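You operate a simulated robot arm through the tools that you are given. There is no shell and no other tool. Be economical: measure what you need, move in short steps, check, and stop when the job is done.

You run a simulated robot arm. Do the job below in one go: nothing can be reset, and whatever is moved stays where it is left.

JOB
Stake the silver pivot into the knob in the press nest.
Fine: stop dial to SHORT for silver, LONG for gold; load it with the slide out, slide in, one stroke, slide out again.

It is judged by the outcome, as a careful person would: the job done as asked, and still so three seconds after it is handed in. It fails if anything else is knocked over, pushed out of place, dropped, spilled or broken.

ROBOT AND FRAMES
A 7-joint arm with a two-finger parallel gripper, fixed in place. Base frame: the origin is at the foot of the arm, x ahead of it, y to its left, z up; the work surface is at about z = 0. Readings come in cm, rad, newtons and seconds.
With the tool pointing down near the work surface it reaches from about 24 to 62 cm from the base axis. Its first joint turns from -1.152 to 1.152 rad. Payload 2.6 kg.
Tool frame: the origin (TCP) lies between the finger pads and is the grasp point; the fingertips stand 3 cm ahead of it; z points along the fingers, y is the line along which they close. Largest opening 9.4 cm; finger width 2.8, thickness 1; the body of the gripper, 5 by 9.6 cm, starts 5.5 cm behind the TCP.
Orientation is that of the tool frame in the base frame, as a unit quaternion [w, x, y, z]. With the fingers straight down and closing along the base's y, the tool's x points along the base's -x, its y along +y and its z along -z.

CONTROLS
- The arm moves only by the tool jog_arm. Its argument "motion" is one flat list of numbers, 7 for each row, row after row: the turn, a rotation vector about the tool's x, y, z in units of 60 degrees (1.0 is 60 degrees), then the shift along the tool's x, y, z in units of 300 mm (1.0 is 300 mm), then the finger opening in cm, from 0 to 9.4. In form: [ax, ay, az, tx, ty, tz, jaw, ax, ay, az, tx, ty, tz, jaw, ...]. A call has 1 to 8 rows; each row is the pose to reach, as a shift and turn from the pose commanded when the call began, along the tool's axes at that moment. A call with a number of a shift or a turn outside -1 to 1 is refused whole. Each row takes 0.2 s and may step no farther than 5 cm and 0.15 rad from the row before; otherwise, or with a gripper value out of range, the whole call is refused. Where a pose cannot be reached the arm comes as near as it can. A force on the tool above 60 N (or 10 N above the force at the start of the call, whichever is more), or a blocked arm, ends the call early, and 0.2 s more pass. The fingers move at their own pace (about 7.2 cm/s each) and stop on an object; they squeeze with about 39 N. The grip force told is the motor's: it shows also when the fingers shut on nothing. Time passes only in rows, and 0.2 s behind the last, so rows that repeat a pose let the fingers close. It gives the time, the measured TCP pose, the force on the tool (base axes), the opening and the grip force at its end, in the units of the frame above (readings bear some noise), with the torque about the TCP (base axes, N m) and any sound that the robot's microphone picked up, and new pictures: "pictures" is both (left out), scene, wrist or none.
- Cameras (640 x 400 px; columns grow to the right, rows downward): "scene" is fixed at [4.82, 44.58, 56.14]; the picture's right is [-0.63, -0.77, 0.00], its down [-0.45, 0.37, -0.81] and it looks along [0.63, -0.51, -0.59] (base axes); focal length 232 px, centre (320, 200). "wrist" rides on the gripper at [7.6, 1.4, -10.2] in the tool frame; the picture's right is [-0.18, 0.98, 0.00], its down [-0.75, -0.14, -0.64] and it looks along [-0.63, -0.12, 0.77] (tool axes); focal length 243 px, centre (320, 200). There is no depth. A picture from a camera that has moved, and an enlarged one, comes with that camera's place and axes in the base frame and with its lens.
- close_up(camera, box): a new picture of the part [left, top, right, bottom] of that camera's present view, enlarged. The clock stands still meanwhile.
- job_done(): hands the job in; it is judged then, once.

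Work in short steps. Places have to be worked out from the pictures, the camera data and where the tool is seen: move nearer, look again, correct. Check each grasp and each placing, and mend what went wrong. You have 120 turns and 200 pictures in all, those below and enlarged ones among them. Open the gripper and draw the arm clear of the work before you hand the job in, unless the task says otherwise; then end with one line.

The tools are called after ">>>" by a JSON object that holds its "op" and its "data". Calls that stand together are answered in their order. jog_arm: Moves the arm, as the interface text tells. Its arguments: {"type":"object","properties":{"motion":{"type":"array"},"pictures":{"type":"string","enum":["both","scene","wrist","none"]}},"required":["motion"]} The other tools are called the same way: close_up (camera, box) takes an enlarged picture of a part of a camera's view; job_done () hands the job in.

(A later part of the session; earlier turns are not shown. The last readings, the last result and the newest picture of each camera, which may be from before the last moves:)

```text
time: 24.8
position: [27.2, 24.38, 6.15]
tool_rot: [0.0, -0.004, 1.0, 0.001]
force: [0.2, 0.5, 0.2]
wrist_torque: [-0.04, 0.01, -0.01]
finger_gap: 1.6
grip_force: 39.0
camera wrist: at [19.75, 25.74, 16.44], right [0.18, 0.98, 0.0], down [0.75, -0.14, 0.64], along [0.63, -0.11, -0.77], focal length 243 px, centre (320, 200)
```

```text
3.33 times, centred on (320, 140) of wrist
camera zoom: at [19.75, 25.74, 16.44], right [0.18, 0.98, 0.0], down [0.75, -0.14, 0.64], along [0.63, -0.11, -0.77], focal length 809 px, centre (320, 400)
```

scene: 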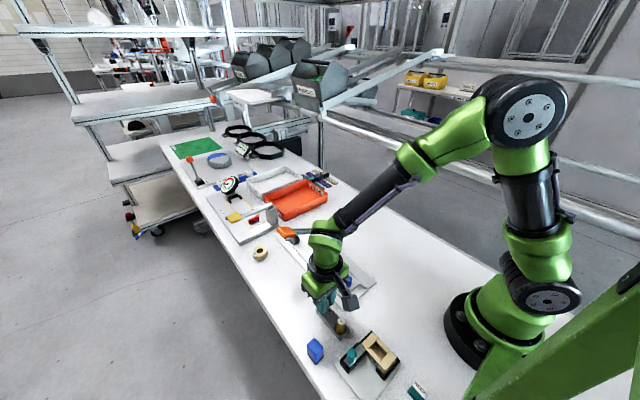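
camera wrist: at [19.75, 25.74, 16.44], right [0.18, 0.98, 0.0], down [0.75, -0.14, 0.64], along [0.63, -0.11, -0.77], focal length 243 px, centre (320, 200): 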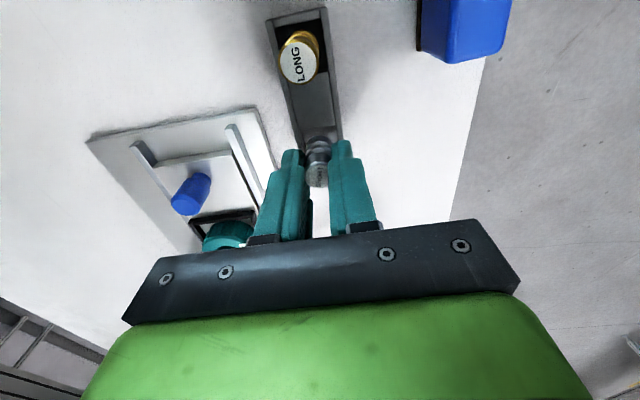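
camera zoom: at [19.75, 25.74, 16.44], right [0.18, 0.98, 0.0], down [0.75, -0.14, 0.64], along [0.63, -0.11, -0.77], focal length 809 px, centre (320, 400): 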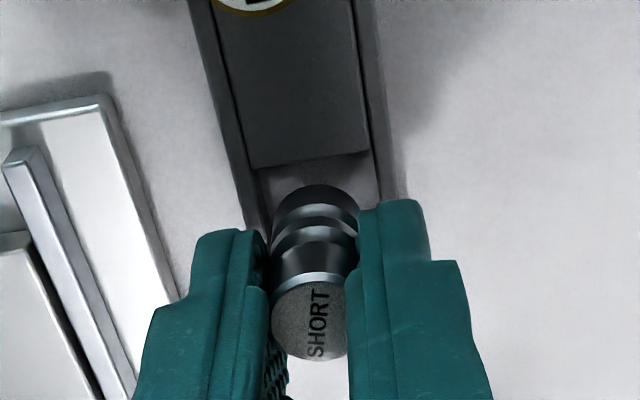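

Now it is held and lifting. Continue up gently and travel above the knob.

>>> {"op": "jog_arm", "data": {"motion": [0, 0, 0, 0, 0, -0.06, 0, 0, 0, 0, 0, 0, -0.13, 0, 0, 0, 0, 0, 0, -0.2, 0, 0, 0, 0, -0.03, -0.05, -0.267, 0, 0, 0, 0, -0.08, -0.12, -0.267, 0, 0, 0, 0, -0.13, -0.19, -0.267, 0, 0, 0, 0, -0.18, -0.26, -0.267, 0, 0, 0, 0, -0.21, -0.297, -0.267, 0]}}

>>> {"op": "close_up", "data": {"camera": "wrist", "box": [240, 60, 420, 220]}}

>>> {"op": "close_up", "data": {"camera": "scene", "box": [290, 215, 390, 305]}}

```text
time: 26.6
position: [33.65, 15.53, 14.1]
tool_rot: [0.0, -0.004, 1.0, 0.001]
force: [0.0, -0.3, -0.6]
wrist_torque: [-0.03, 0.01, 0.03]
finger_gap: 1.63
grip_force: 39.1
camera wrist: at [26.19, 16.88, 24.32], right [0.18, 0.98, 0.0], down [0.75, -0.14, 0.64], along [0.63, -0.11, -0.77], focal length 243 px, centre (320, 200)
```

scene: 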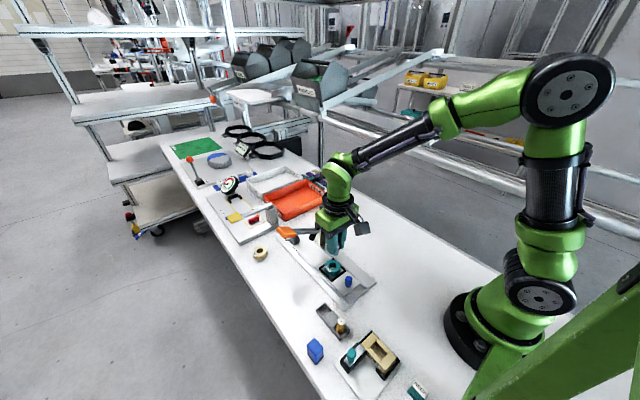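
wrist: 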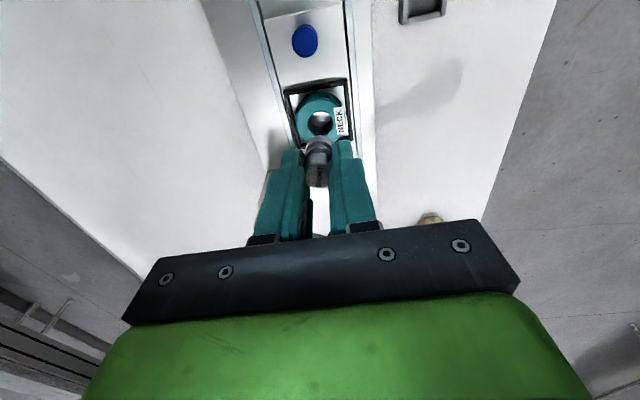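

```text
2.50 times, centred on (330, 140) of wrist
camera zoom: at [26.19, 16.88, 24.32], right [0.18, 0.98, 0.0], down [0.75, -0.14, 0.64], along [0.63, -0.11, -0.77], focal length 606 px, centre (295, 350)
```

zoom: 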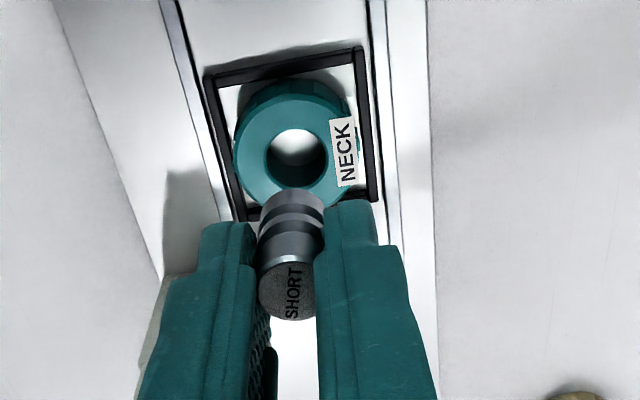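

```text
4.44 times, centred on (340, 260) of scene
camera zoom: at [4.82, 44.58, 56.14], right [-0.63, -0.77, 0.0], down [-0.45, 0.37, -0.81], along [0.63, -0.51, -0.59], focal length 1029 px, centre (231, -67)
```

zoom: 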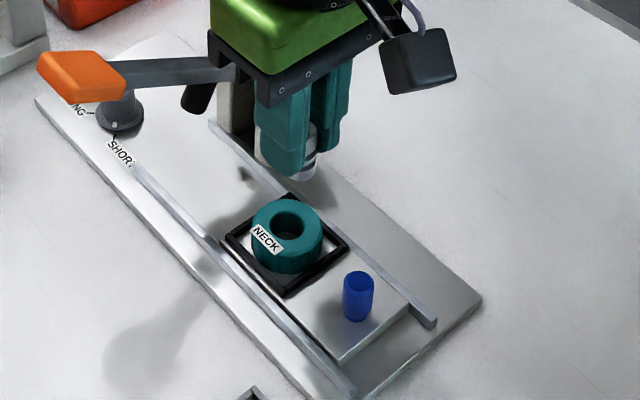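

Pivot held; hole at ≈(34.55,15.55), top z≈3.6, hole ≈2.1 cm wide. I lower to just above the hole and check alignment.

>>> {"op": "jog_arm", "data": {"motion": [0, 0, 0, -0.015, 0, 0.06, 0, 0, 0, 0, -0.027, 0, 0.12, 0, 0, 0, 0, -0.027, 0, 0.175, 0, 0, 0, 0, -0.027, 0, 0.175, 0]}}

>>> {"op": "close_up", "data": {"camera": "wrist", "box": [250, 80, 390, 200]}}

>>> {"op": "close_up", "data": {"camera": "scene", "box": [300, 230, 370, 300]}}

```text
time: 27.6
position: [34.4, 15.63, 8.65]
tool_rot: [0.0, -0.004, 1.0, 0.002]
force: [0.1, 0.3, -0.5]
wrist_torque: [0.0, -0.02, -0.02]
finger_gap: 1.63
grip_force: 39.5
camera wrist: at [26.84, 17.0, 19.01], right [0.18, 0.98, 0.0], down [0.75, -0.14, 0.64], along [0.63, -0.11, -0.77], focal length 243 px, centre (320, 200)
```

scene: 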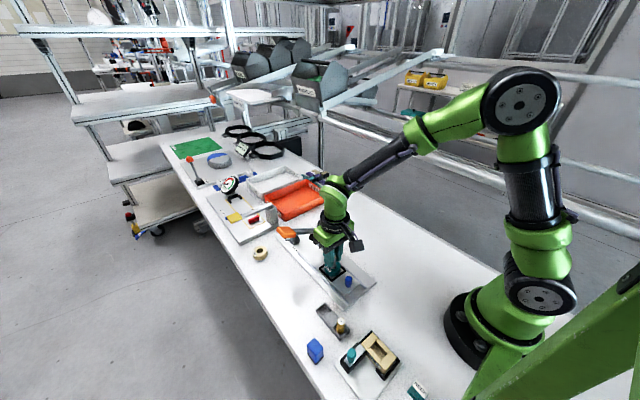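
wrist: 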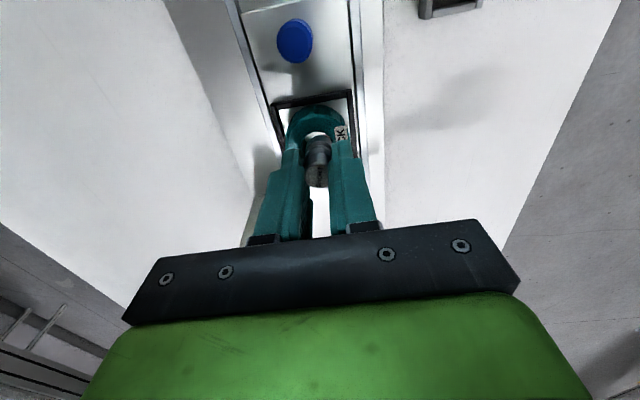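

```text
3.33 times, centred on (320, 140) of wrist
camera zoom: at [26.84, 17.0, 19.01], right [0.18, 0.98, 0.0], down [0.75, -0.14, 0.64], along [0.63, -0.11, -0.77], focal length 809 px, centre (320, 400)
```

zoom: 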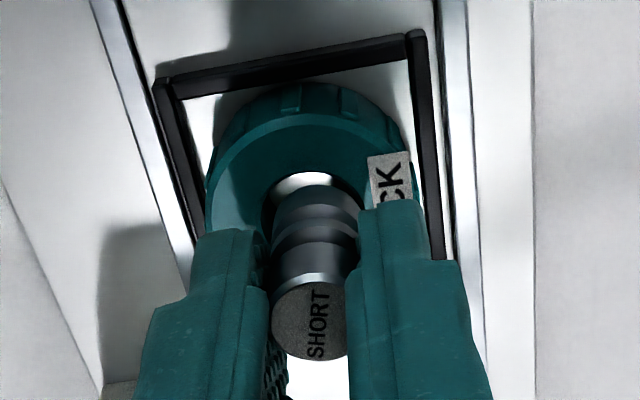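

```text
5.71 times, centred on (335, 265) of scene
camera zoom: at [4.82, 44.58, 56.14], right [-0.63, -0.77, 0.0], down [-0.45, 0.37, -0.81], along [0.63, -0.51, -0.59], focal length 1323 px, centre (234, -171)
```

zoom: 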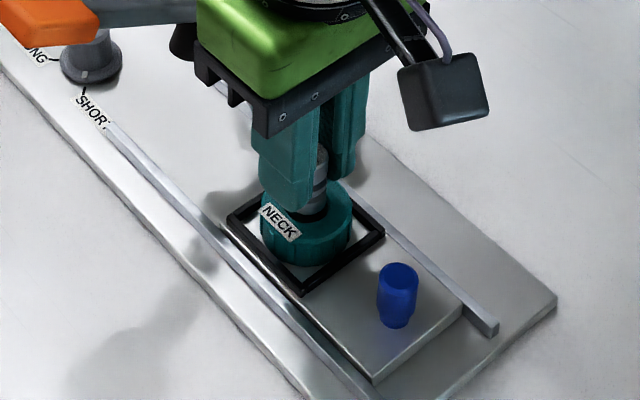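

The pivot is nearly over the bore; it looks ~0.2 cm short in x. I shift +0.22 x, −0.05 y and lower gently.

>>> {"op": "jog_arm", "data": {"motion": [0, 0, 0, -0.007, -0.002, 0, 0, 0, 0, 0, -0.007, -0.002, 0.012, 0, 0, 0, 0, -0.007, -0.002, 0.024, 0, 0, 0, 0, -0.007, -0.002, 0.036, 0]}}

>>> {"op": "close_up", "data": {"camera": "wrist", "box": [250, 80, 390, 200]}}

>>> {"op": "close_up", "data": {"camera": "scene", "box": [310, 240, 360, 290]}}

```text
time: 28.6
position: [34.61, 15.53, 7.85]
tool_rot: [0.0, -0.005, 1.0, 0.001]
force: [0.4, -0.6, 0.1]
wrist_torque: [-0.01, 0.0, 0.04]
finger_gap: 1.63
grip_force: 38.8
camera wrist: at [27.07, 16.87, 18.05], right [0.18, 0.98, 0.0], down [0.75, -0.14, 0.64], along [0.63, -0.11, -0.77], focal length 243 px, centre (320, 200)
```

scene: 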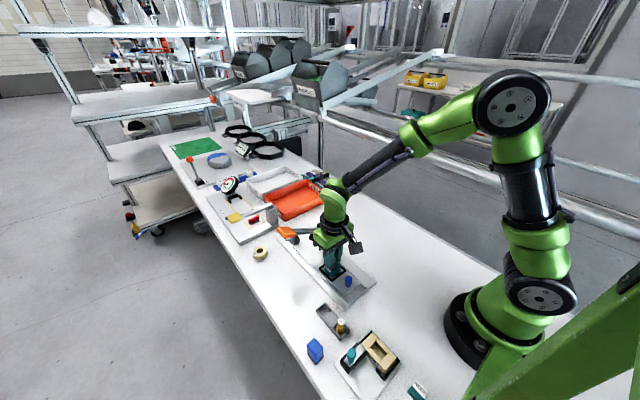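
wrist: 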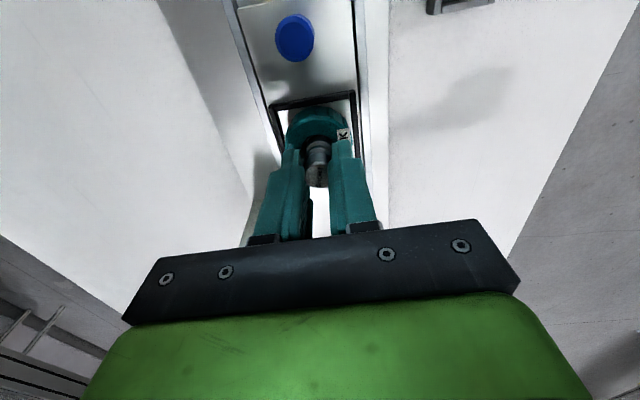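

```text
3.33 times, centred on (320, 140) of wrist
camera zoom: at [27.07, 16.87, 18.05], right [0.18, 0.98, 0.0], down [0.75, -0.14, 0.64], along [0.63, -0.11, -0.77], focal length 809 px, centre (320, 400)
```

zoom: 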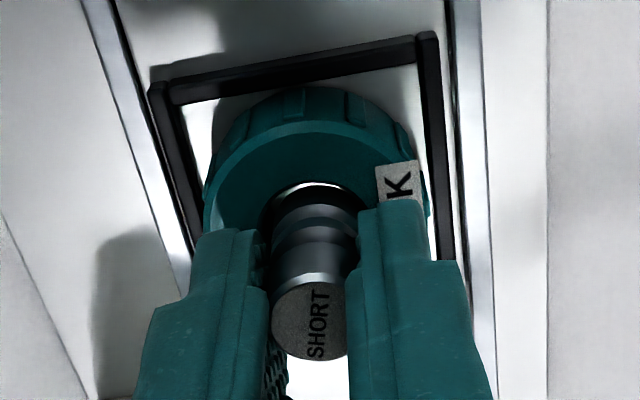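

```text
8.00 times, centred on (335, 265) of scene
camera zoom: at [4.82, 44.58, 56.14], right [-0.63, -0.77, 0.0], down [-0.45, 0.37, -0.81], along [0.63, -0.51, -0.59], focal length 1852 px, centre (200, -320)
```

zoom: 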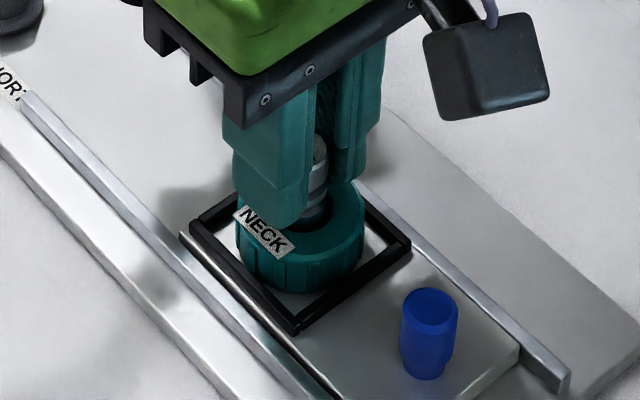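

The pivot end is entering the bore without force. Lower further in small steps.

>>> {"op": "jog_arm", "data": {"motion": [0, 0, 0, 0, 0, 0.01, 0, 0, 0, 0, 0, 0, 0.02, 0, 0, 0, 0, 0, 0, 0.03, 0]}}

>>> {"op": "close_up", "data": {"camera": "wrist", "box": [250, 80, 390, 200]}}

>>> {"op": "close_up", "data": {"camera": "scene", "box": [310, 240, 360, 290]}}

```text
time: 29.4
position: [34.64, 15.66, 6.97]
tool_rot: [-0.001, -0.005, 1.0, 0.001]
force: [-0.2, -0.8, 0.7]
wrist_torque: [-0.03, 0.02, -0.01]
finger_gap: 1.63
grip_force: 39.3
camera wrist: at [27.1, 16.92, 17.18], right [0.18, 0.98, 0.0], down [0.75, -0.14, 0.64], along [0.63, -0.11, -0.77], focal length 243 px, centre (320, 200)
```

scene: 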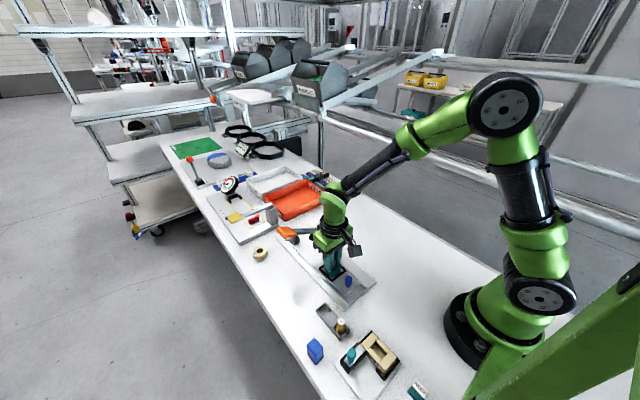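
wrist: 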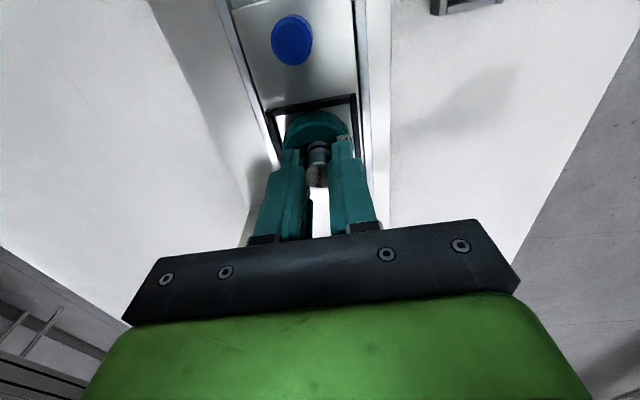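

```text
3.33 times, centred on (320, 140) of wrist
camera zoom: at [27.1, 16.92, 17.18], right [0.18, 0.98, 0.0], down [0.75, -0.14, 0.64], along [0.63, -0.11, -0.77], focal length 809 px, centre (320, 400)
```

zoom: 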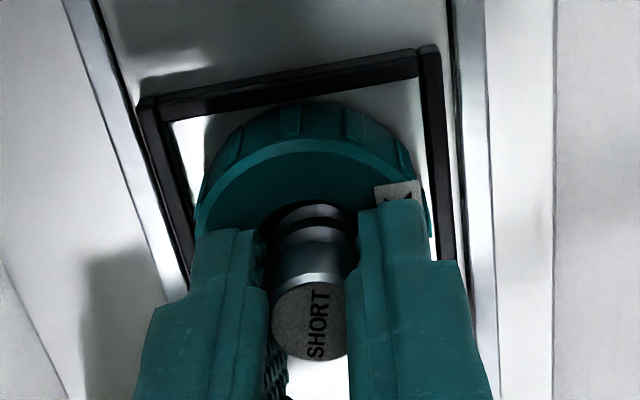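

```text
8.00 times, centred on (335, 265) of scene
camera zoom: at [4.82, 44.58, 56.14], right [-0.63, -0.77, 0.0], down [-0.45, 0.37, -0.81], along [0.63, -0.51, -0.59], focal length 1852 px, centre (200, -320)
```

zoom: 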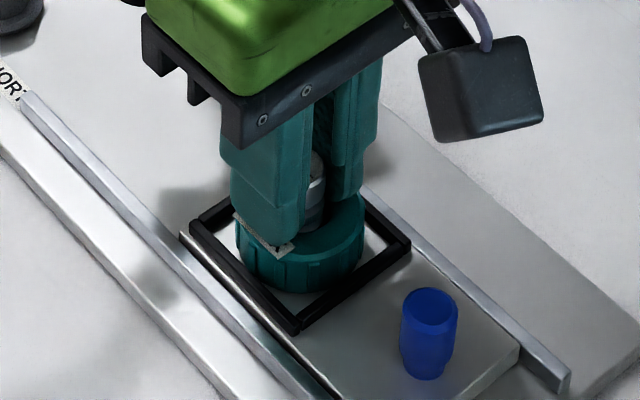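

Pivot is in the bore and fingertips are just above the knob. Down 0.25 cm more, then open gently.

>>> {"op": "jog_arm", "data": {"motion": [0, 0, 0, 0, 0, 0.004, 0, 0, 0, 0, 0, 0, 0.008, 0, 0, 0, 0, 0, 0, 0.008, 1.9, 0, 0, 0, 0, 0, 0.008, 2.6, 0, 0, 0, 0, 0, 0.008, 3.2, 0, 0, 0, 0, 0, 0.008, 3.2]}}

>>> {"op": "close_up", "data": {"camera": "wrist", "box": [250, 80, 390, 200]}}

>>> {"op": "close_up", "data": {"camera": "scene", "box": [310, 240, 360, 290]}}

```text
time: 30.8
position: [34.78, 15.73, 6.81]
tool_rot: [0.002, -0.005, 1.0, 0.003]
force: [-0.3, 10.6, 30.9]
wrist_torque: [0.14, 0.1, 0.03]
finger_gap: 2.41
grip_force: 0.2
camera wrist: at [27.13, 17.08, 17.12], right [0.17, 0.98, 0.01], down [0.75, -0.14, 0.64], along [0.64, -0.11, -0.76], focal length 243 px, centre (320, 200)
```

scene: 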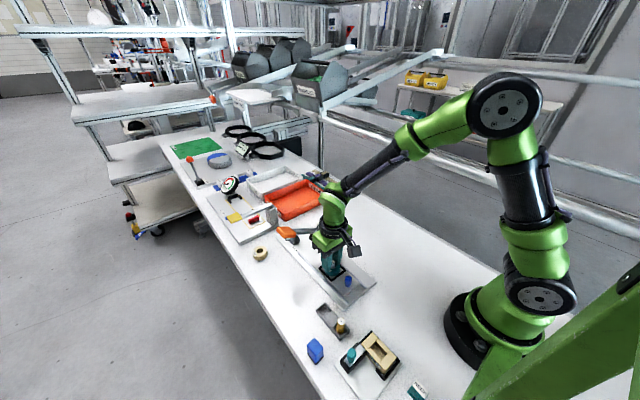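
wrist: 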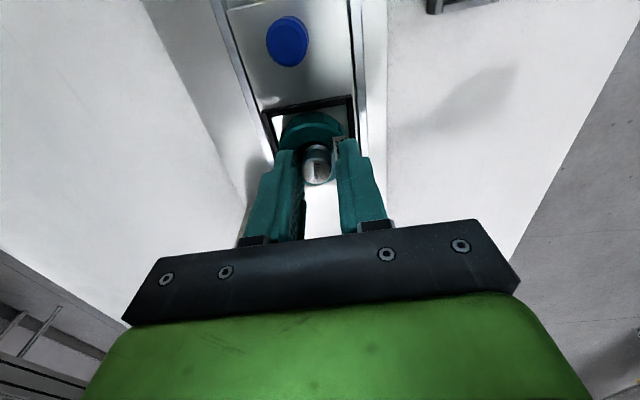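

```text
3.33 times, centred on (320, 140) of wrist
camera zoom: at [27.13, 17.08, 17.12], right [0.17, 0.98, 0.01], down [0.75, -0.14, 0.64], along [0.64, -0.11, -0.76], focal length 809 px, centre (320, 400)
```

zoom: 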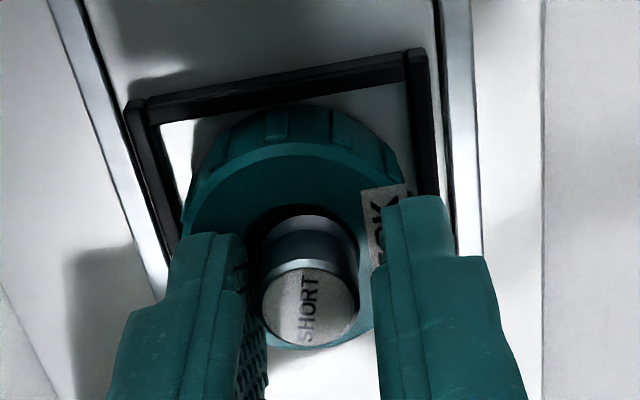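

```text
8.00 times, centred on (335, 265) of scene
camera zoom: at [4.8, 44.58, 56.15], right [-0.63, -0.77, 0.0], down [-0.45, 0.37, -0.81], along [0.63, -0.51, -0.59], focal length 1852 px, centre (200, -320)
```

zoom: 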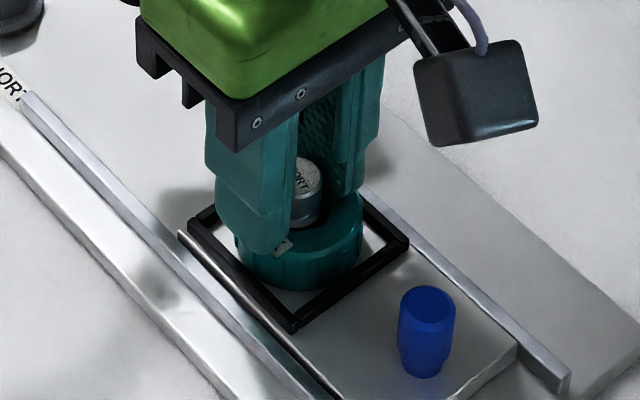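

Fingertips just touch the knob top (30 N); the pivot has dropped in. I rise straight up.

>>> {"op": "jog_arm", "data": {"motion": [0, 0, 0, 0, 0, -0.02, 2.45, 0, 0, 0, 0, 0, -0.05, 3.5, 0, 0, 0, 0, 0, -0.15, 3.5, 0, 0, 0, 0, 0, -0.28, 3.5]}}

>>> {"op": "close_up", "data": {"camera": "wrist", "box": [220, 0, 420, 160]}}

>>> {"op": "close_up", "data": {"camera": "scene", "box": [270, 215, 380, 305]}}

```text
time: 31.8
position: [34.78, 15.53, 14.92]
tool_rot: [-0.001, -0.004, 1.0, 0.002]
force: [-0.4, 0.0, 0.6]
wrist_torque: [-0.01, -0.01, 0.0]
finger_gap: 3.49
grip_force: 0.0
camera wrist: at [27.14, 16.83, 25.16], right [0.18, 0.98, 0.0], down [0.76, -0.14, 0.64], along [0.63, -0.11, -0.77], focal length 243 px, centre (320, 200)
```

scene: 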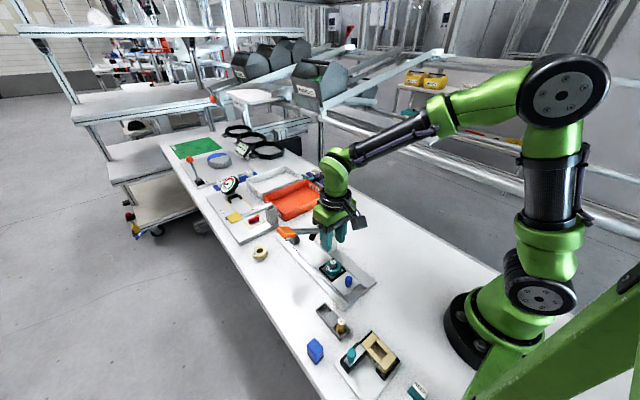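
wrist: 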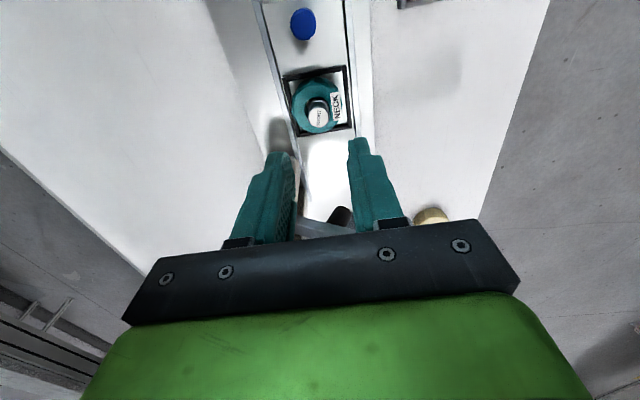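

```text
2.50 times, centred on (320, 80) of wrist
camera zoom: at [27.14, 16.83, 25.16], right [0.18, 0.98, 0.0], down [0.76, -0.14, 0.64], along [0.63, -0.11, -0.77], focal length 606 px, centre (320, 500)
```

zoom: 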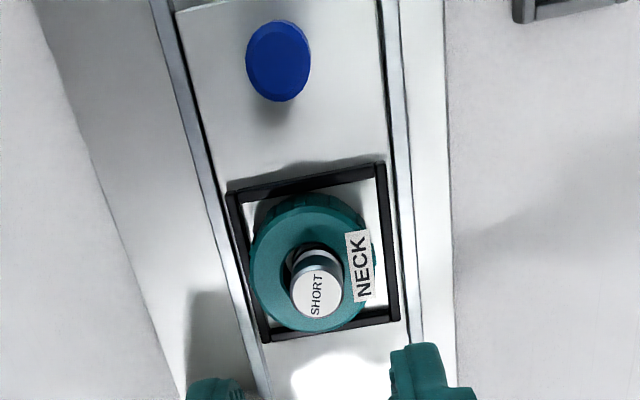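

```text
4.44 times, centred on (325, 260) of scene
camera zoom: at [4.82, 44.58, 56.14], right [-0.63, -0.77, 0.0], down [-0.45, 0.37, -0.81], along [0.63, -0.51, -0.59], focal length 1029 px, centre (298, -67)
```

zoom: 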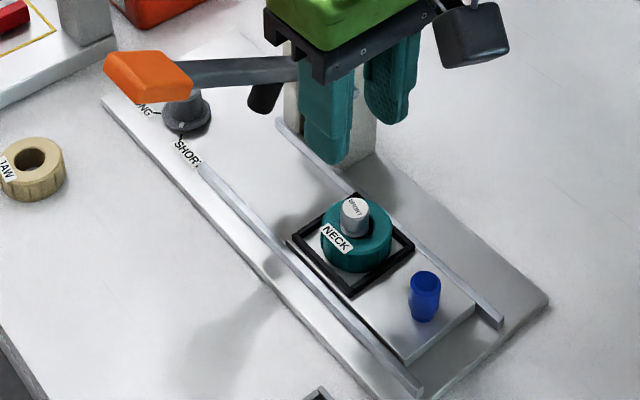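

Pivot sits upright in the knob. Next I'll grip the blue slide knob (≈(28.5,15.5), z 1.4–3.8) with the tool leaned back 25° so the gripper body stays clear of the post and lever. First move above it while tilting.

>>> {"op": "jog_arm", "data": {"motion": [0, -0.08, 0, 0.05, 0, 0.0, 3, 0, -0.16, 0, 0.1, 0, 0.0, 3, 0, -0.24, 0, 0.15, 0, 0.03, 3, 0, -0.32, 0, 0.2, 0, 0.07, 3, 0, -0.417, 0, 0.243, 0, 0.12, 3, 0, -0.417, 0, 0.243, 0, 0.12, 3]}}

>>> {"op": "close_up", "data": {"camera": "wrist", "box": [230, 60, 410, 200]}}

>>> {"op": "close_up", "data": {"camera": "scene", "box": [300, 215, 410, 305]}}

```text
time: 33.2
position: [27.34, 15.66, 11.65]
tool_rot: [0.217, -0.005, 0.976, 0.002]
force: [0.3, 0.1, 0.3]
wrist_torque: [-0.01, 0.01, -0.01]
finger_gap: 3.01
grip_force: 0.1
camera wrist: at [16.16, 16.94, 17.6], right [0.16, 0.98, 0.08], down [0.41, -0.14, 0.9], along [0.9, -0.11, -0.43], focal length 243 px, centre (320, 200)
```

scene: 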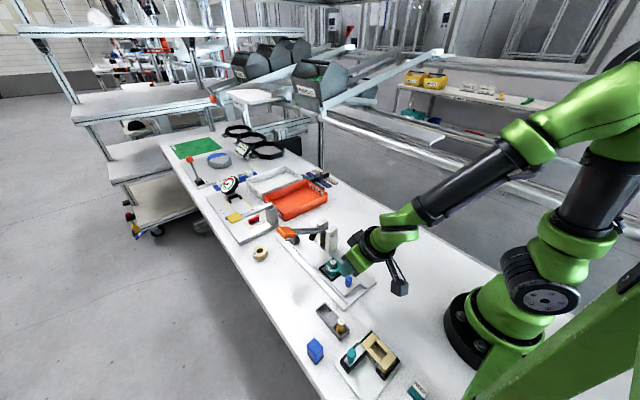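
wrist: 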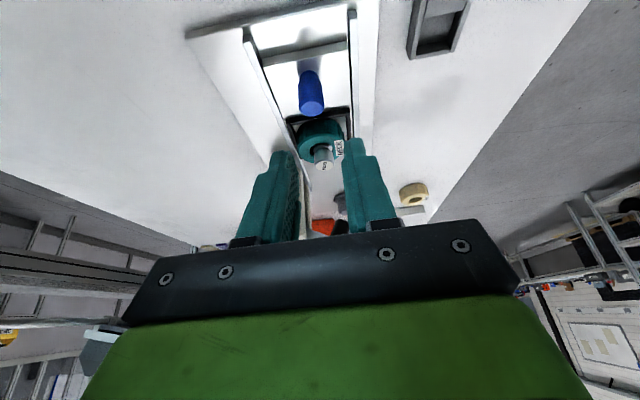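

```text
2.86 times, centred on (320, 130) of wrist
camera zoom: at [16.16, 16.94, 17.6], right [0.16, 0.98, 0.08], down [0.41, -0.14, 0.9], along [0.9, -0.11, -0.43], focal length 693 px, centre (320, 400)
```

zoom: 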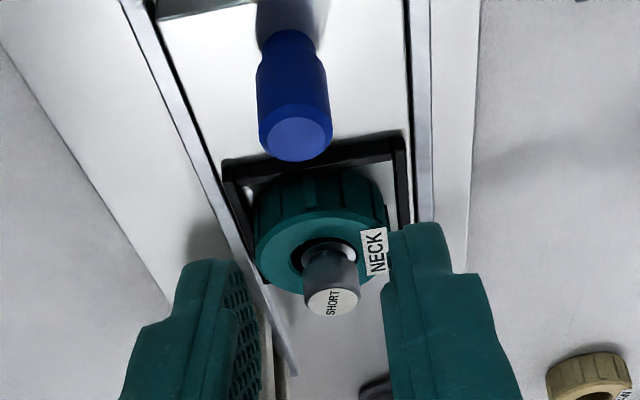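

```text
4.44 times, centred on (355, 260) of scene
camera zoom: at [4.82, 44.58, 56.14], right [-0.63, -0.77, 0.0], down [-0.45, 0.37, -0.81], along [0.63, -0.51, -0.59], focal length 1029 px, centre (164, -67)
```

zoom: 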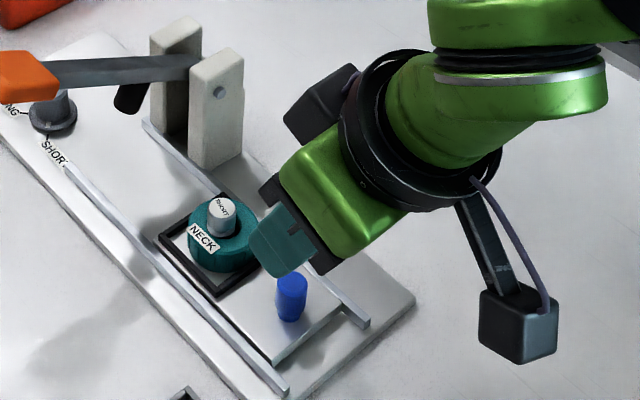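

Lower onto the blue knob with the jaws straddling it, then close.

>>> {"op": "jog_arm", "data": {"motion": [0, 0, 0, 0.03, -0.003, 0.07, 3, 0, 0, 0, 0.055, -0.006, 0.127, 3, 0, 0, 0, 0.083, -0.006, 0.191, 3, 0, 0, 0, 0.083, -0.006, 0.191, 3]}}

>>> {"op": "close_up", "data": {"camera": "wrist", "box": [230, 60, 410, 200]}}

>>> {"op": "close_up", "data": {"camera": "scene", "box": [310, 235, 400, 315]}}

```text
time: 34.2
position: [27.6, 15.42, 5.21]
tool_rot: [0.217, -0.005, 0.976, 0.003]
force: [0.7, -0.2, 5.3]
wrist_torque: [-0.05, 0.02, 0.07]
finger_gap: 3.02
grip_force: 0.2
camera wrist: at [16.51, 16.69, 11.29], right [0.16, 0.98, 0.08], down [0.41, -0.14, 0.9], along [0.9, -0.11, -0.43], focal length 243 px, centre (320, 200)
```

scene: 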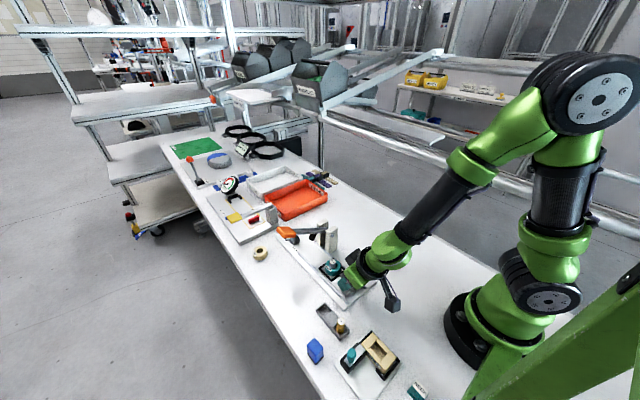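
wrist: 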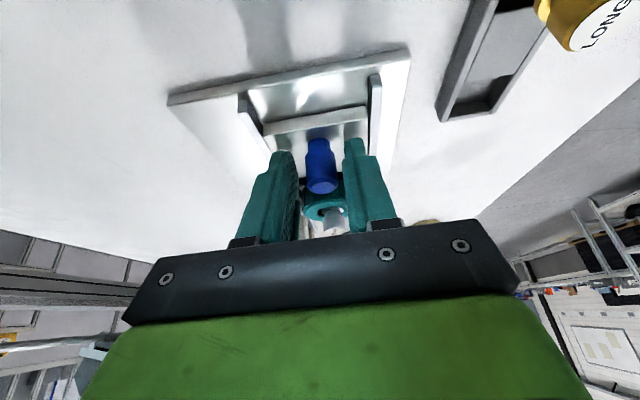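

```text
2.86 times, centred on (320, 130) of wrist
camera zoom: at [16.51, 16.69, 11.29], right [0.16, 0.98, 0.08], down [0.41, -0.14, 0.9], along [0.9, -0.11, -0.43], focal length 693 px, centre (320, 400)
```

zoom: 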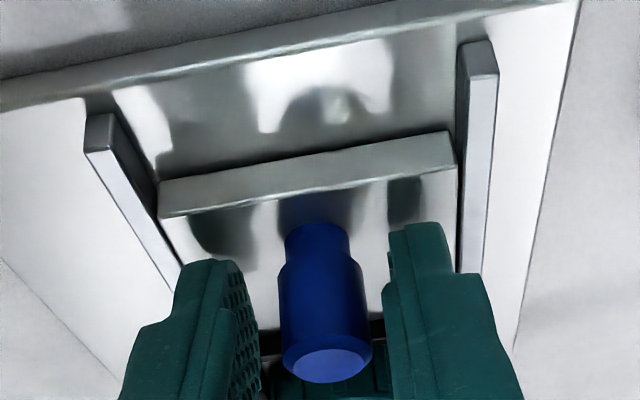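

```text
5.00 times, centred on (355, 275) of scene
camera zoom: at [4.82, 44.58, 56.14], right [-0.63, -0.77, 0.0], down [-0.45, 0.37, -0.81], along [0.63, -0.51, -0.59], focal length 1158 px, centre (145, -175)
```

zoom: 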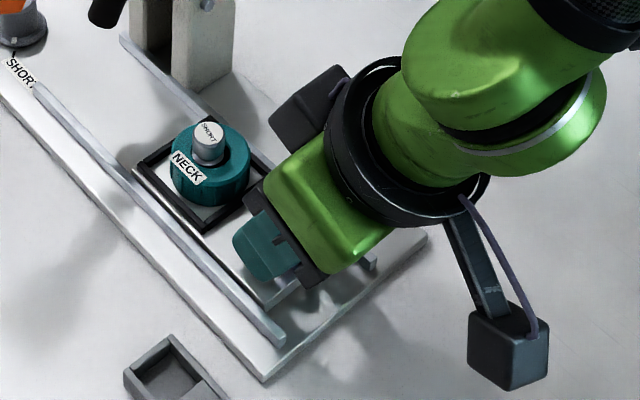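

Knob is centred between the fingers; slight contact below (5 N), so I raise 0.3 cm and close.

>>> {"op": "jog_arm", "data": {"motion": [0, 0, 0, -0.004, 0, -0.009, 3, 0, 0, 0, -0.004, 0, -0.009, 1.5, 0, 0, 0, -0.004, 0, -0.009, 0, 0, 0, 0, -0.004, 0, -0.009, 0, 0, 0, 0, -0.004, 0, -0.009, 0], "pictures": "wrist"}}

```text
time: 35.4
position: [27.62, 15.37, 5.46]
tool_rot: [0.217, -0.005, 0.976, 0.003]
force: [-0.1, 14.2, -6.0]
wrist_torque: [0.04, 0.22, 0.08]
finger_gap: 1.65
grip_force: 45.0
camera wrist: at [16.4, 16.71, 11.59], right [0.15, 0.98, 0.08], down [0.41, -0.14, 0.9], along [0.9, -0.11, -0.43], focal length 243 px, centre (320, 200)
```

wrist: 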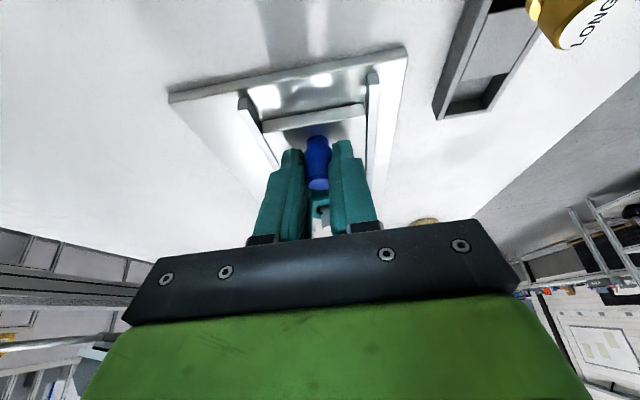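

Gripped the slide knob. Push the slide inward (+x) slowly, 0.6 cm per row.

>>> {"op": "jog_arm", "data": {"motion": [0, 0, 0, -0.009, 0.002, 0.004, 0, 0, 0, 0, -0.027, 0.002, 0.0126, 0, 0, 0, 0, -0.045, 0.002, 0.021, 0, 0, 0, 0, -0.063, 0.002, 0.0294, 0, 0, 0, 0, -0.081, 0.002, 0.0378, 0, 0, 0, 0, -0.099, 0.002, 0.0462, 0, 0, 0, 0, -0.117, 0.002, 0.0546, 0, 0, 0, 0, -0.135, 0.002, 0.063, 0]}}

>>> {"op": "close_up", "data": {"camera": "scene", "box": [270, 215, 380, 305]}}

```text
time: 37.2
position: [32.07, 15.43, 5.5]
tool_rot: [0.216, -0.003, 0.976, 0.002]
force: [-0.4, 9.7, 1.5]
wrist_torque: [0.06, -0.07, 0.07]
finger_gap: 1.66
grip_force: 44.5
camera wrist: at [20.85, 16.78, 11.58], right [0.16, 0.98, 0.08], down [0.41, -0.14, 0.9], along [0.9, -0.11, -0.43], focal length 243 px, centre (320, 200)
```

scene: 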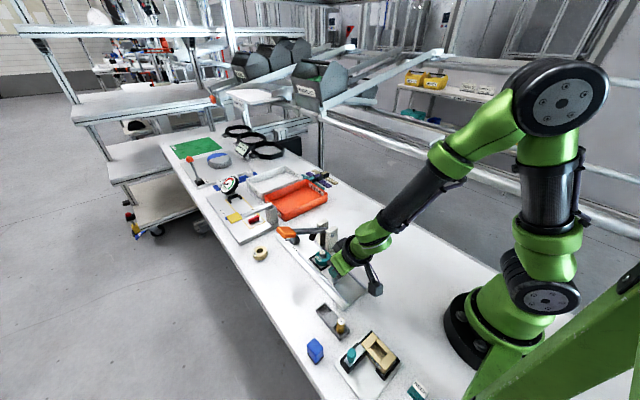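
wrist: 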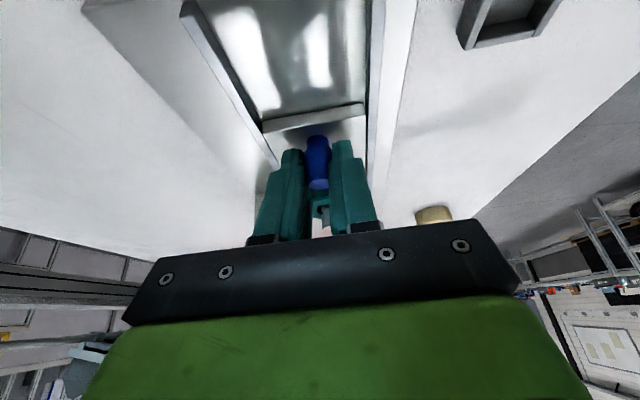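

```text
4.44 times, centred on (325, 260) of scene
camera zoom: at [4.82, 44.58, 56.14], right [-0.63, -0.77, 0.0], down [-0.45, 0.37, -0.81], along [0.63, -0.51, -0.59], focal length 1029 px, centre (298, -67)
```

zoom: 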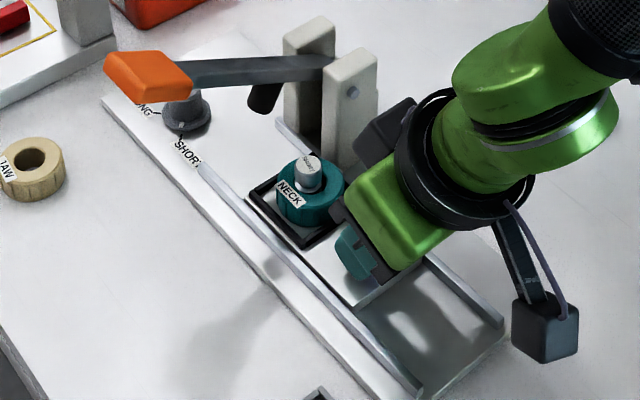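

Slide follows well (4.45 cm so far), pivot upright. Ram appears near x≈43, so about 4 cm more; proceed carefully.

>>> {"op": "jog_arm", "data": {"motion": [0, 0, 0, -0.012, 0.001, 0.0056, 0, 0, 0, 0, -0.027, 0.001, 0.0126, 0, 0, 0, 0, -0.042, 0.001, 0.0196, 0, 0, 0, 0, -0.057, 0.001, 0.0266, 0, 0, 0, 0, -0.072, 0.001, 0.0336, 0, 0, 0, 0, -0.087, 0.001, 0.0406, 0, 0, 0, 0, -0.1, 0.001, 0.0467, 0]}}

>>> {"op": "close_up", "data": {"camera": "scene", "box": [270, 205, 370, 285]}}

```text
time: 38.8
position: [35.26, 15.43, 5.48]
tool_rot: [0.217, -0.005, 0.976, 0.002]
force: [-0.9, 10.0, -0.5]
wrist_torque: [0.12, 0.93, 0.02]
finger_gap: 1.66
grip_force: 45.2
camera wrist: at [24.15, 16.75, 11.59], right [0.16, 0.98, 0.08], down [0.41, -0.14, 0.9], along [0.9, -0.11, -0.43], focal length 243 px, centre (320, 200)
```

scene: 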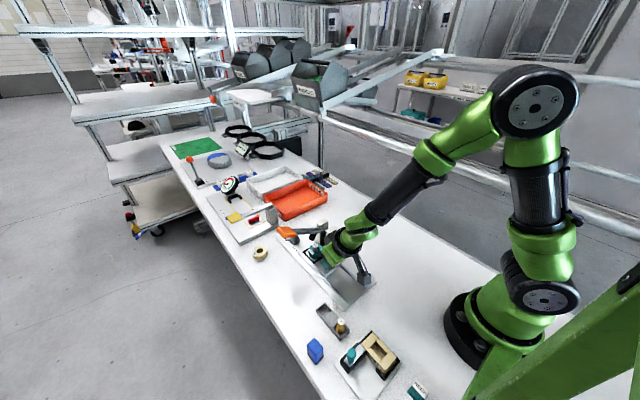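
wrist: 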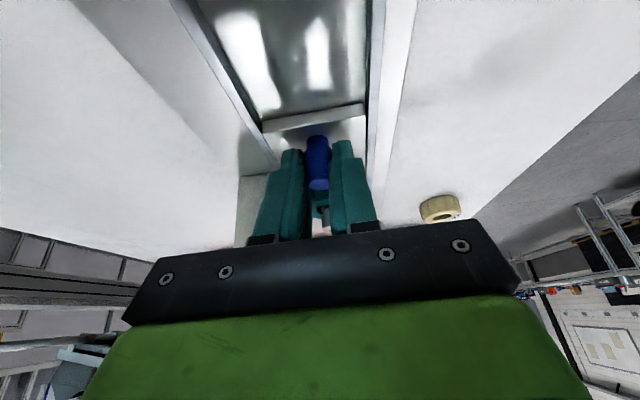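

```text
5.00 times, centred on (320, 245) of scene
camera zoom: at [4.82, 44.58, 56.14], right [-0.63, -0.77, 0.0], down [-0.45, 0.37, -0.81], along [0.63, -0.51, -0.59], focal length 1158 px, centre (320, -25)
```

zoom: 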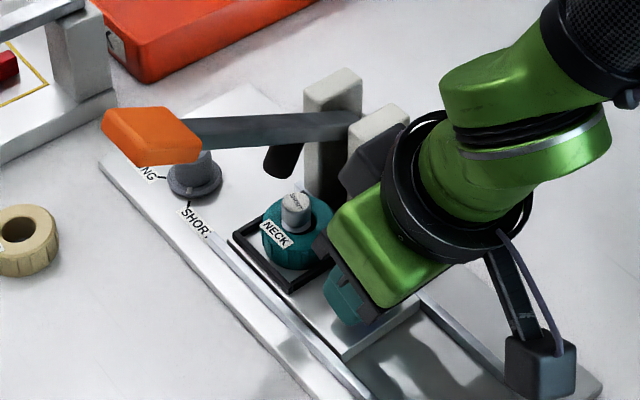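

No stop yet (7.65 cm travelled). Advance in small 0.3 cm steps.

>>> {"op": "jog_arm", "data": {"motion": [0, 0, 0, -0.009, 0.001, 0.0042, 0, 0, 0, 0, -0.018, 0.001, 0.0084, 0, 0, 0, 0, -0.027, 0.001, 0.0126, 0, 0, 0, 0, -0.036, 0.001, 0.0168, 0], "pictures": "none"}}

>>> {"op": "close_up", "data": {"camera": "scene", "box": [270, 205, 370, 285]}}

```text
time: 39.8
position: [36.22, 15.45, 5.59]
tool_rot: [0.213, -0.004, 0.977, 0.0]
force: [-31.3, 0.3, 11.9]
wrist_torque: [0.12, 0.5, -0.02]
finger_gap: 1.68
grip_force: 45.3
```

```text
5.00 times, centred on (320, 245) of scene
camera zoom: at [4.81, 44.58, 56.15], right [-0.63, -0.77, 0.0], down [-0.45, 0.37, -0.81], along [0.63, -0.51, -0.59], focal length 1158 px, centre (320, -25)
```

zoom: 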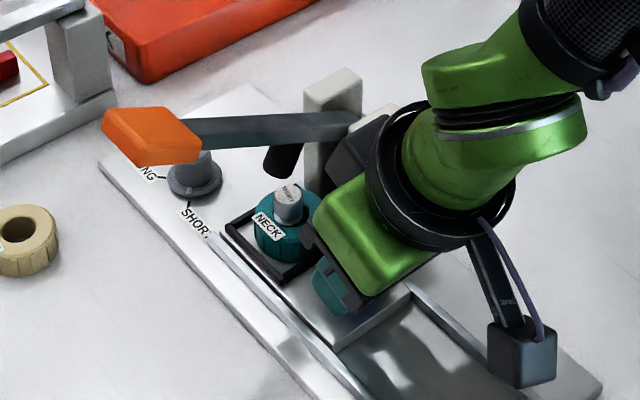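

The slide met its stop (−31 N at 8.6 cm travel, pivot now in line under the ram). Release and back away along the tool axis.

>>> {"op": "jog_arm", "data": {"motion": [0, 0, 0, 0.006, 0, -0.003, 0, 0, 0, 0, 0.006, 0, -0.003, 1.9, 0, 0, 0, 0.006, 0, -0.003, 3.2, 0, 0, 0, 0.006, 0, -0.06, 3.2, 0, 0, 0, 0.006, 0, -0.15, 3.2, 0, 0, 0, 0.02, 0, -0.25, 3.2, 0, 0, 0, 0.05, 0, -0.38, 3.2]}}

>>> {"op": "close_up", "data": {"camera": "scene", "box": [270, 205, 370, 285]}}

>>> {"op": "close_up", "data": {"camera": "wrist", "box": [240, 60, 420, 220]}}

```text
time: 41.4
position: [30.25, 15.71, 15.36]
tool_rot: [0.217, -0.004, 0.976, 0.002]
force: [0.1, -1.2, 0.7]
wrist_torque: [0.02, 0.01, -0.02]
finger_gap: 3.21
grip_force: 0.1
camera wrist: at [19.12, 16.91, 21.45], right [0.16, 0.98, 0.08], down [0.41, -0.14, 0.9], along [0.9, -0.11, -0.43], focal length 243 px, centre (320, 200)
```

scene: 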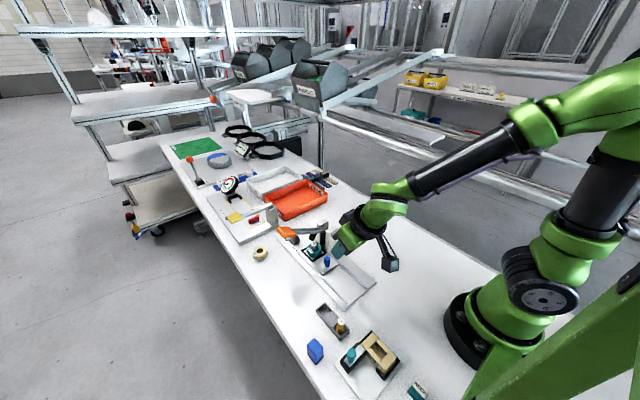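
wrist: 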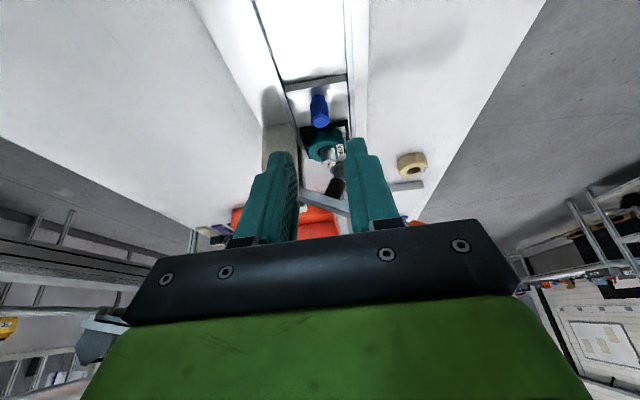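

```text
5.00 times, centred on (320, 245) of scene
camera zoom: at [4.82, 44.58, 56.14], right [-0.63, -0.77, 0.0], down [-0.45, 0.37, -0.81], along [0.63, -0.51, -0.59], focal length 1158 px, centre (320, -25)
```

zoom: 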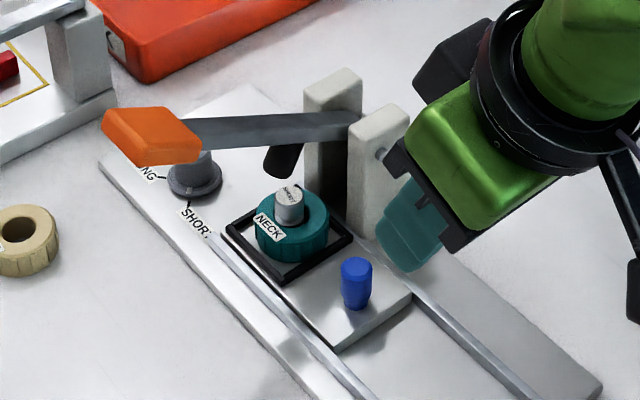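

```text
2.50 times, centred on (330, 140) of wrist
camera zoom: at [19.12, 16.91, 21.45], right [0.16, 0.98, 0.08], down [0.41, -0.14, 0.9], along [0.9, -0.11, -0.43], focal length 606 px, centre (295, 350)
```

zoom: 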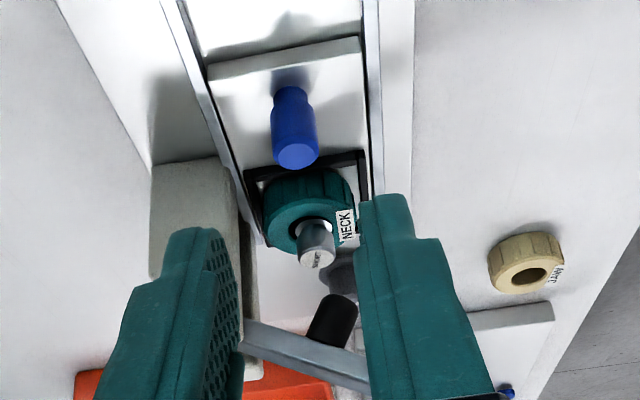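

Slide is fully in, pivot upright beneath the ram. Now go up and over to the lever handle, returning the tool to vertical, jaws closed for pressing.

>>> {"op": "jog_arm", "data": {"motion": [0, 0.07, 0, -0.05, 0.02, -0.08, 3.2, 0, 0.14, 0, -0.15, 0.06, -0.1, 3, 0, 0.21, 0, -0.25, 0.11, -0.1, 2, 0, 0.28, 0, -0.35, 0.17, -0.09, 1, 0, 0.35, 0, -0.44, 0.22, -0.085, 0, 0, 0.417, 0, -0.505, 0.26, -0.081, 0, 0, 0.417, 0, -0.505, 0.26, -0.081, 0]}}

>>> {"op": "close_up", "data": {"camera": "wrist", "box": [220, 40, 420, 220]}}

>>> {"op": "close_up", "data": {"camera": "scene", "box": [260, 195, 360, 275]}}

```text
time: 43.0
position: [43.04, 23.44, 23.79]
tool_rot: [0.001, -0.004, 1.0, 0.001]
force: [0.0, 0.1, 0.5]
wrist_torque: [-0.03, 0.01, -0.02]
finger_gap: 0.0
grip_force: 33.1
camera wrist: at [35.46, 24.86, 34.11], right [0.18, 0.98, 0.0], down [0.76, -0.14, 0.64], along [0.63, -0.11, -0.77], focal length 243 px, centre (320, 200)
```

scene: 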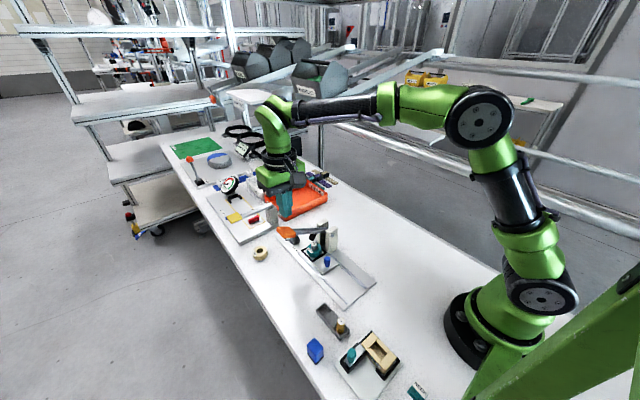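
wrist: 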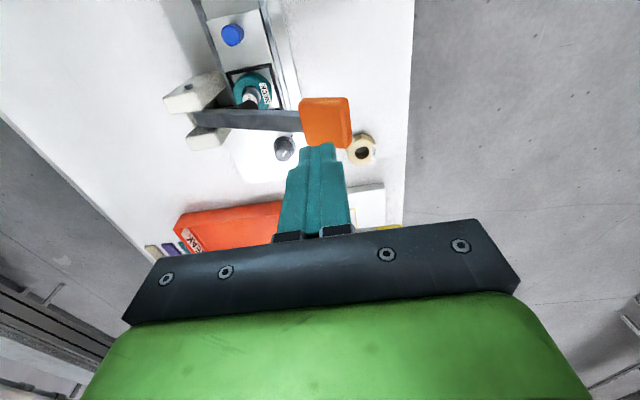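

```text
2.22 times, centred on (320, 130) of wrist
camera zoom: at [35.46, 24.86, 34.11], right [0.18, 0.98, 0.0], down [0.76, -0.14, 0.64], along [0.63, -0.11, -0.77], focal length 539 px, centre (320, 356)
```

zoom: 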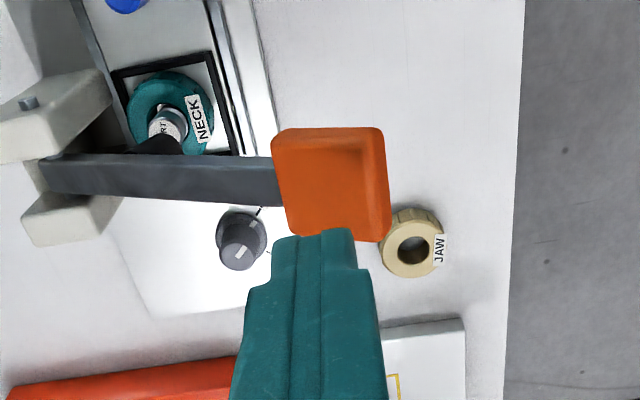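

```text
5.00 times, centred on (310, 235) of scene
camera zoom: at [4.82, 44.58, 56.14], right [-0.63, -0.77, 0.0], down [-0.45, 0.37, -0.81], along [0.63, -0.51, -0.59], focal length 1158 px, centre (370, 25)
```

zoom: 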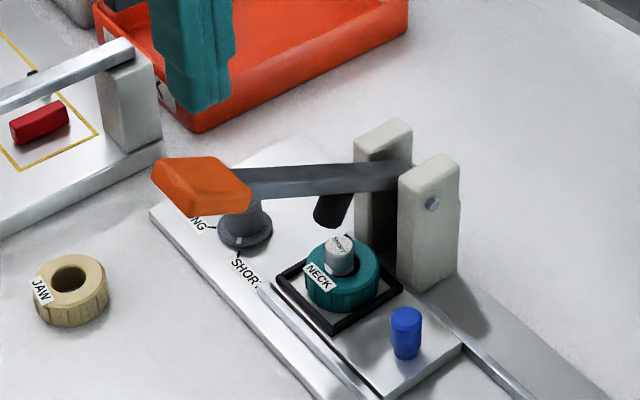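

Handle centre ≈ (43,24), top z≈15.3. I descend to contact with closed fingertips, then press.

>>> {"op": "jog_arm", "data": {"motion": [0, 0, 0, 0.002, 0.015, 0.08, 0, 0, 0, 0, 0.002, 0.015, 0.15, 0, 0, 0, 0, 0.002, 0.015, 0.168, 0, 0, 0, 0, 0.002, 0.015, 0.18, 0, 0, 0, 0, 0.002, 0.015, 0.192, 0], "pictures": "none"}}

>>> {"op": "close_up", "data": {"camera": "scene", "box": [260, 195, 360, 275]}}

```text
time: 44.2
position: [42.94, 23.86, 18.11]
tool_rot: [0.001, -0.003, 1.0, 0.001]
force: [0.5, 0.5, 3.0]
wrist_torque: [0.03, -0.05, 0.03]
finger_gap: 0.0
grip_force: 32.4
```

```text
5.00 times, centred on (310, 235) of scene
camera zoom: at [4.82, 44.58, 56.14], right [-0.63, -0.77, 0.0], down [-0.45, 0.37, -0.81], along [0.63, -0.51, -0.59], focal length 1158 px, centre (370, 25)
```

zoom: 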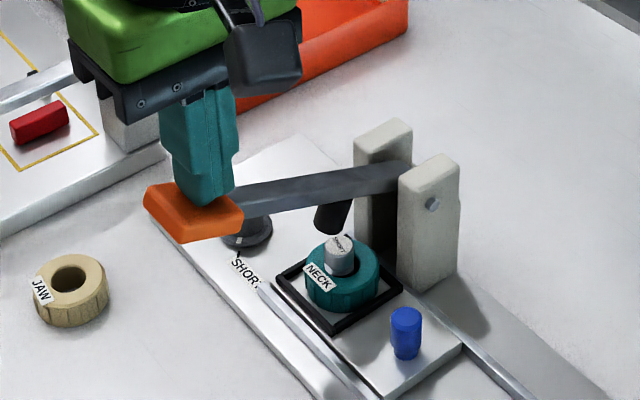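

The lever moves easily (3 N) and the ram is close to the pivot. Continue the stroke down.

>>> {"op": "jog_arm", "data": {"motion": [0, 0, 0, 0, 0.001, 0.013, 0, 0, 0, 0, 0, 0.002, 0.026, 0, 0, 0, 0, 0, 0.003, 0.039, 0, 0, 0, 0, 0, 0.004, 0.052, 0, 0, 0, 0, 0, 0.005, 0.065, 0], "pictures": "none"}}

>>> {"op": "close_up", "data": {"camera": "scene", "box": [260, 195, 360, 275]}}

```text
time: 45.4
position: [42.79, 23.97, 16.06]
tool_rot: [0.0, -0.004, 1.0, 0.001]
force: [-0.4, 2.5, 3.2]
wrist_torque: [0.08, 0.01, -0.01]
finger_gap: 0.0
grip_force: 33.0
```

```text
5.00 times, centred on (310, 235) of scene
camera zoom: at [4.82, 44.58, 56.15], right [-0.63, -0.77, 0.0], down [-0.45, 0.37, -0.81], along [0.63, -0.51, -0.59], focal length 1158 px, centre (370, 25)
```

zoom: 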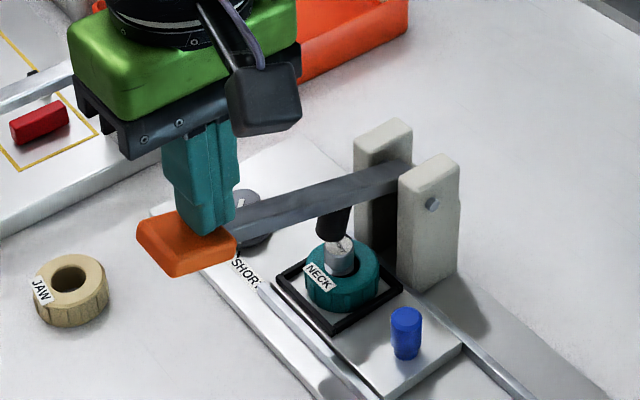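

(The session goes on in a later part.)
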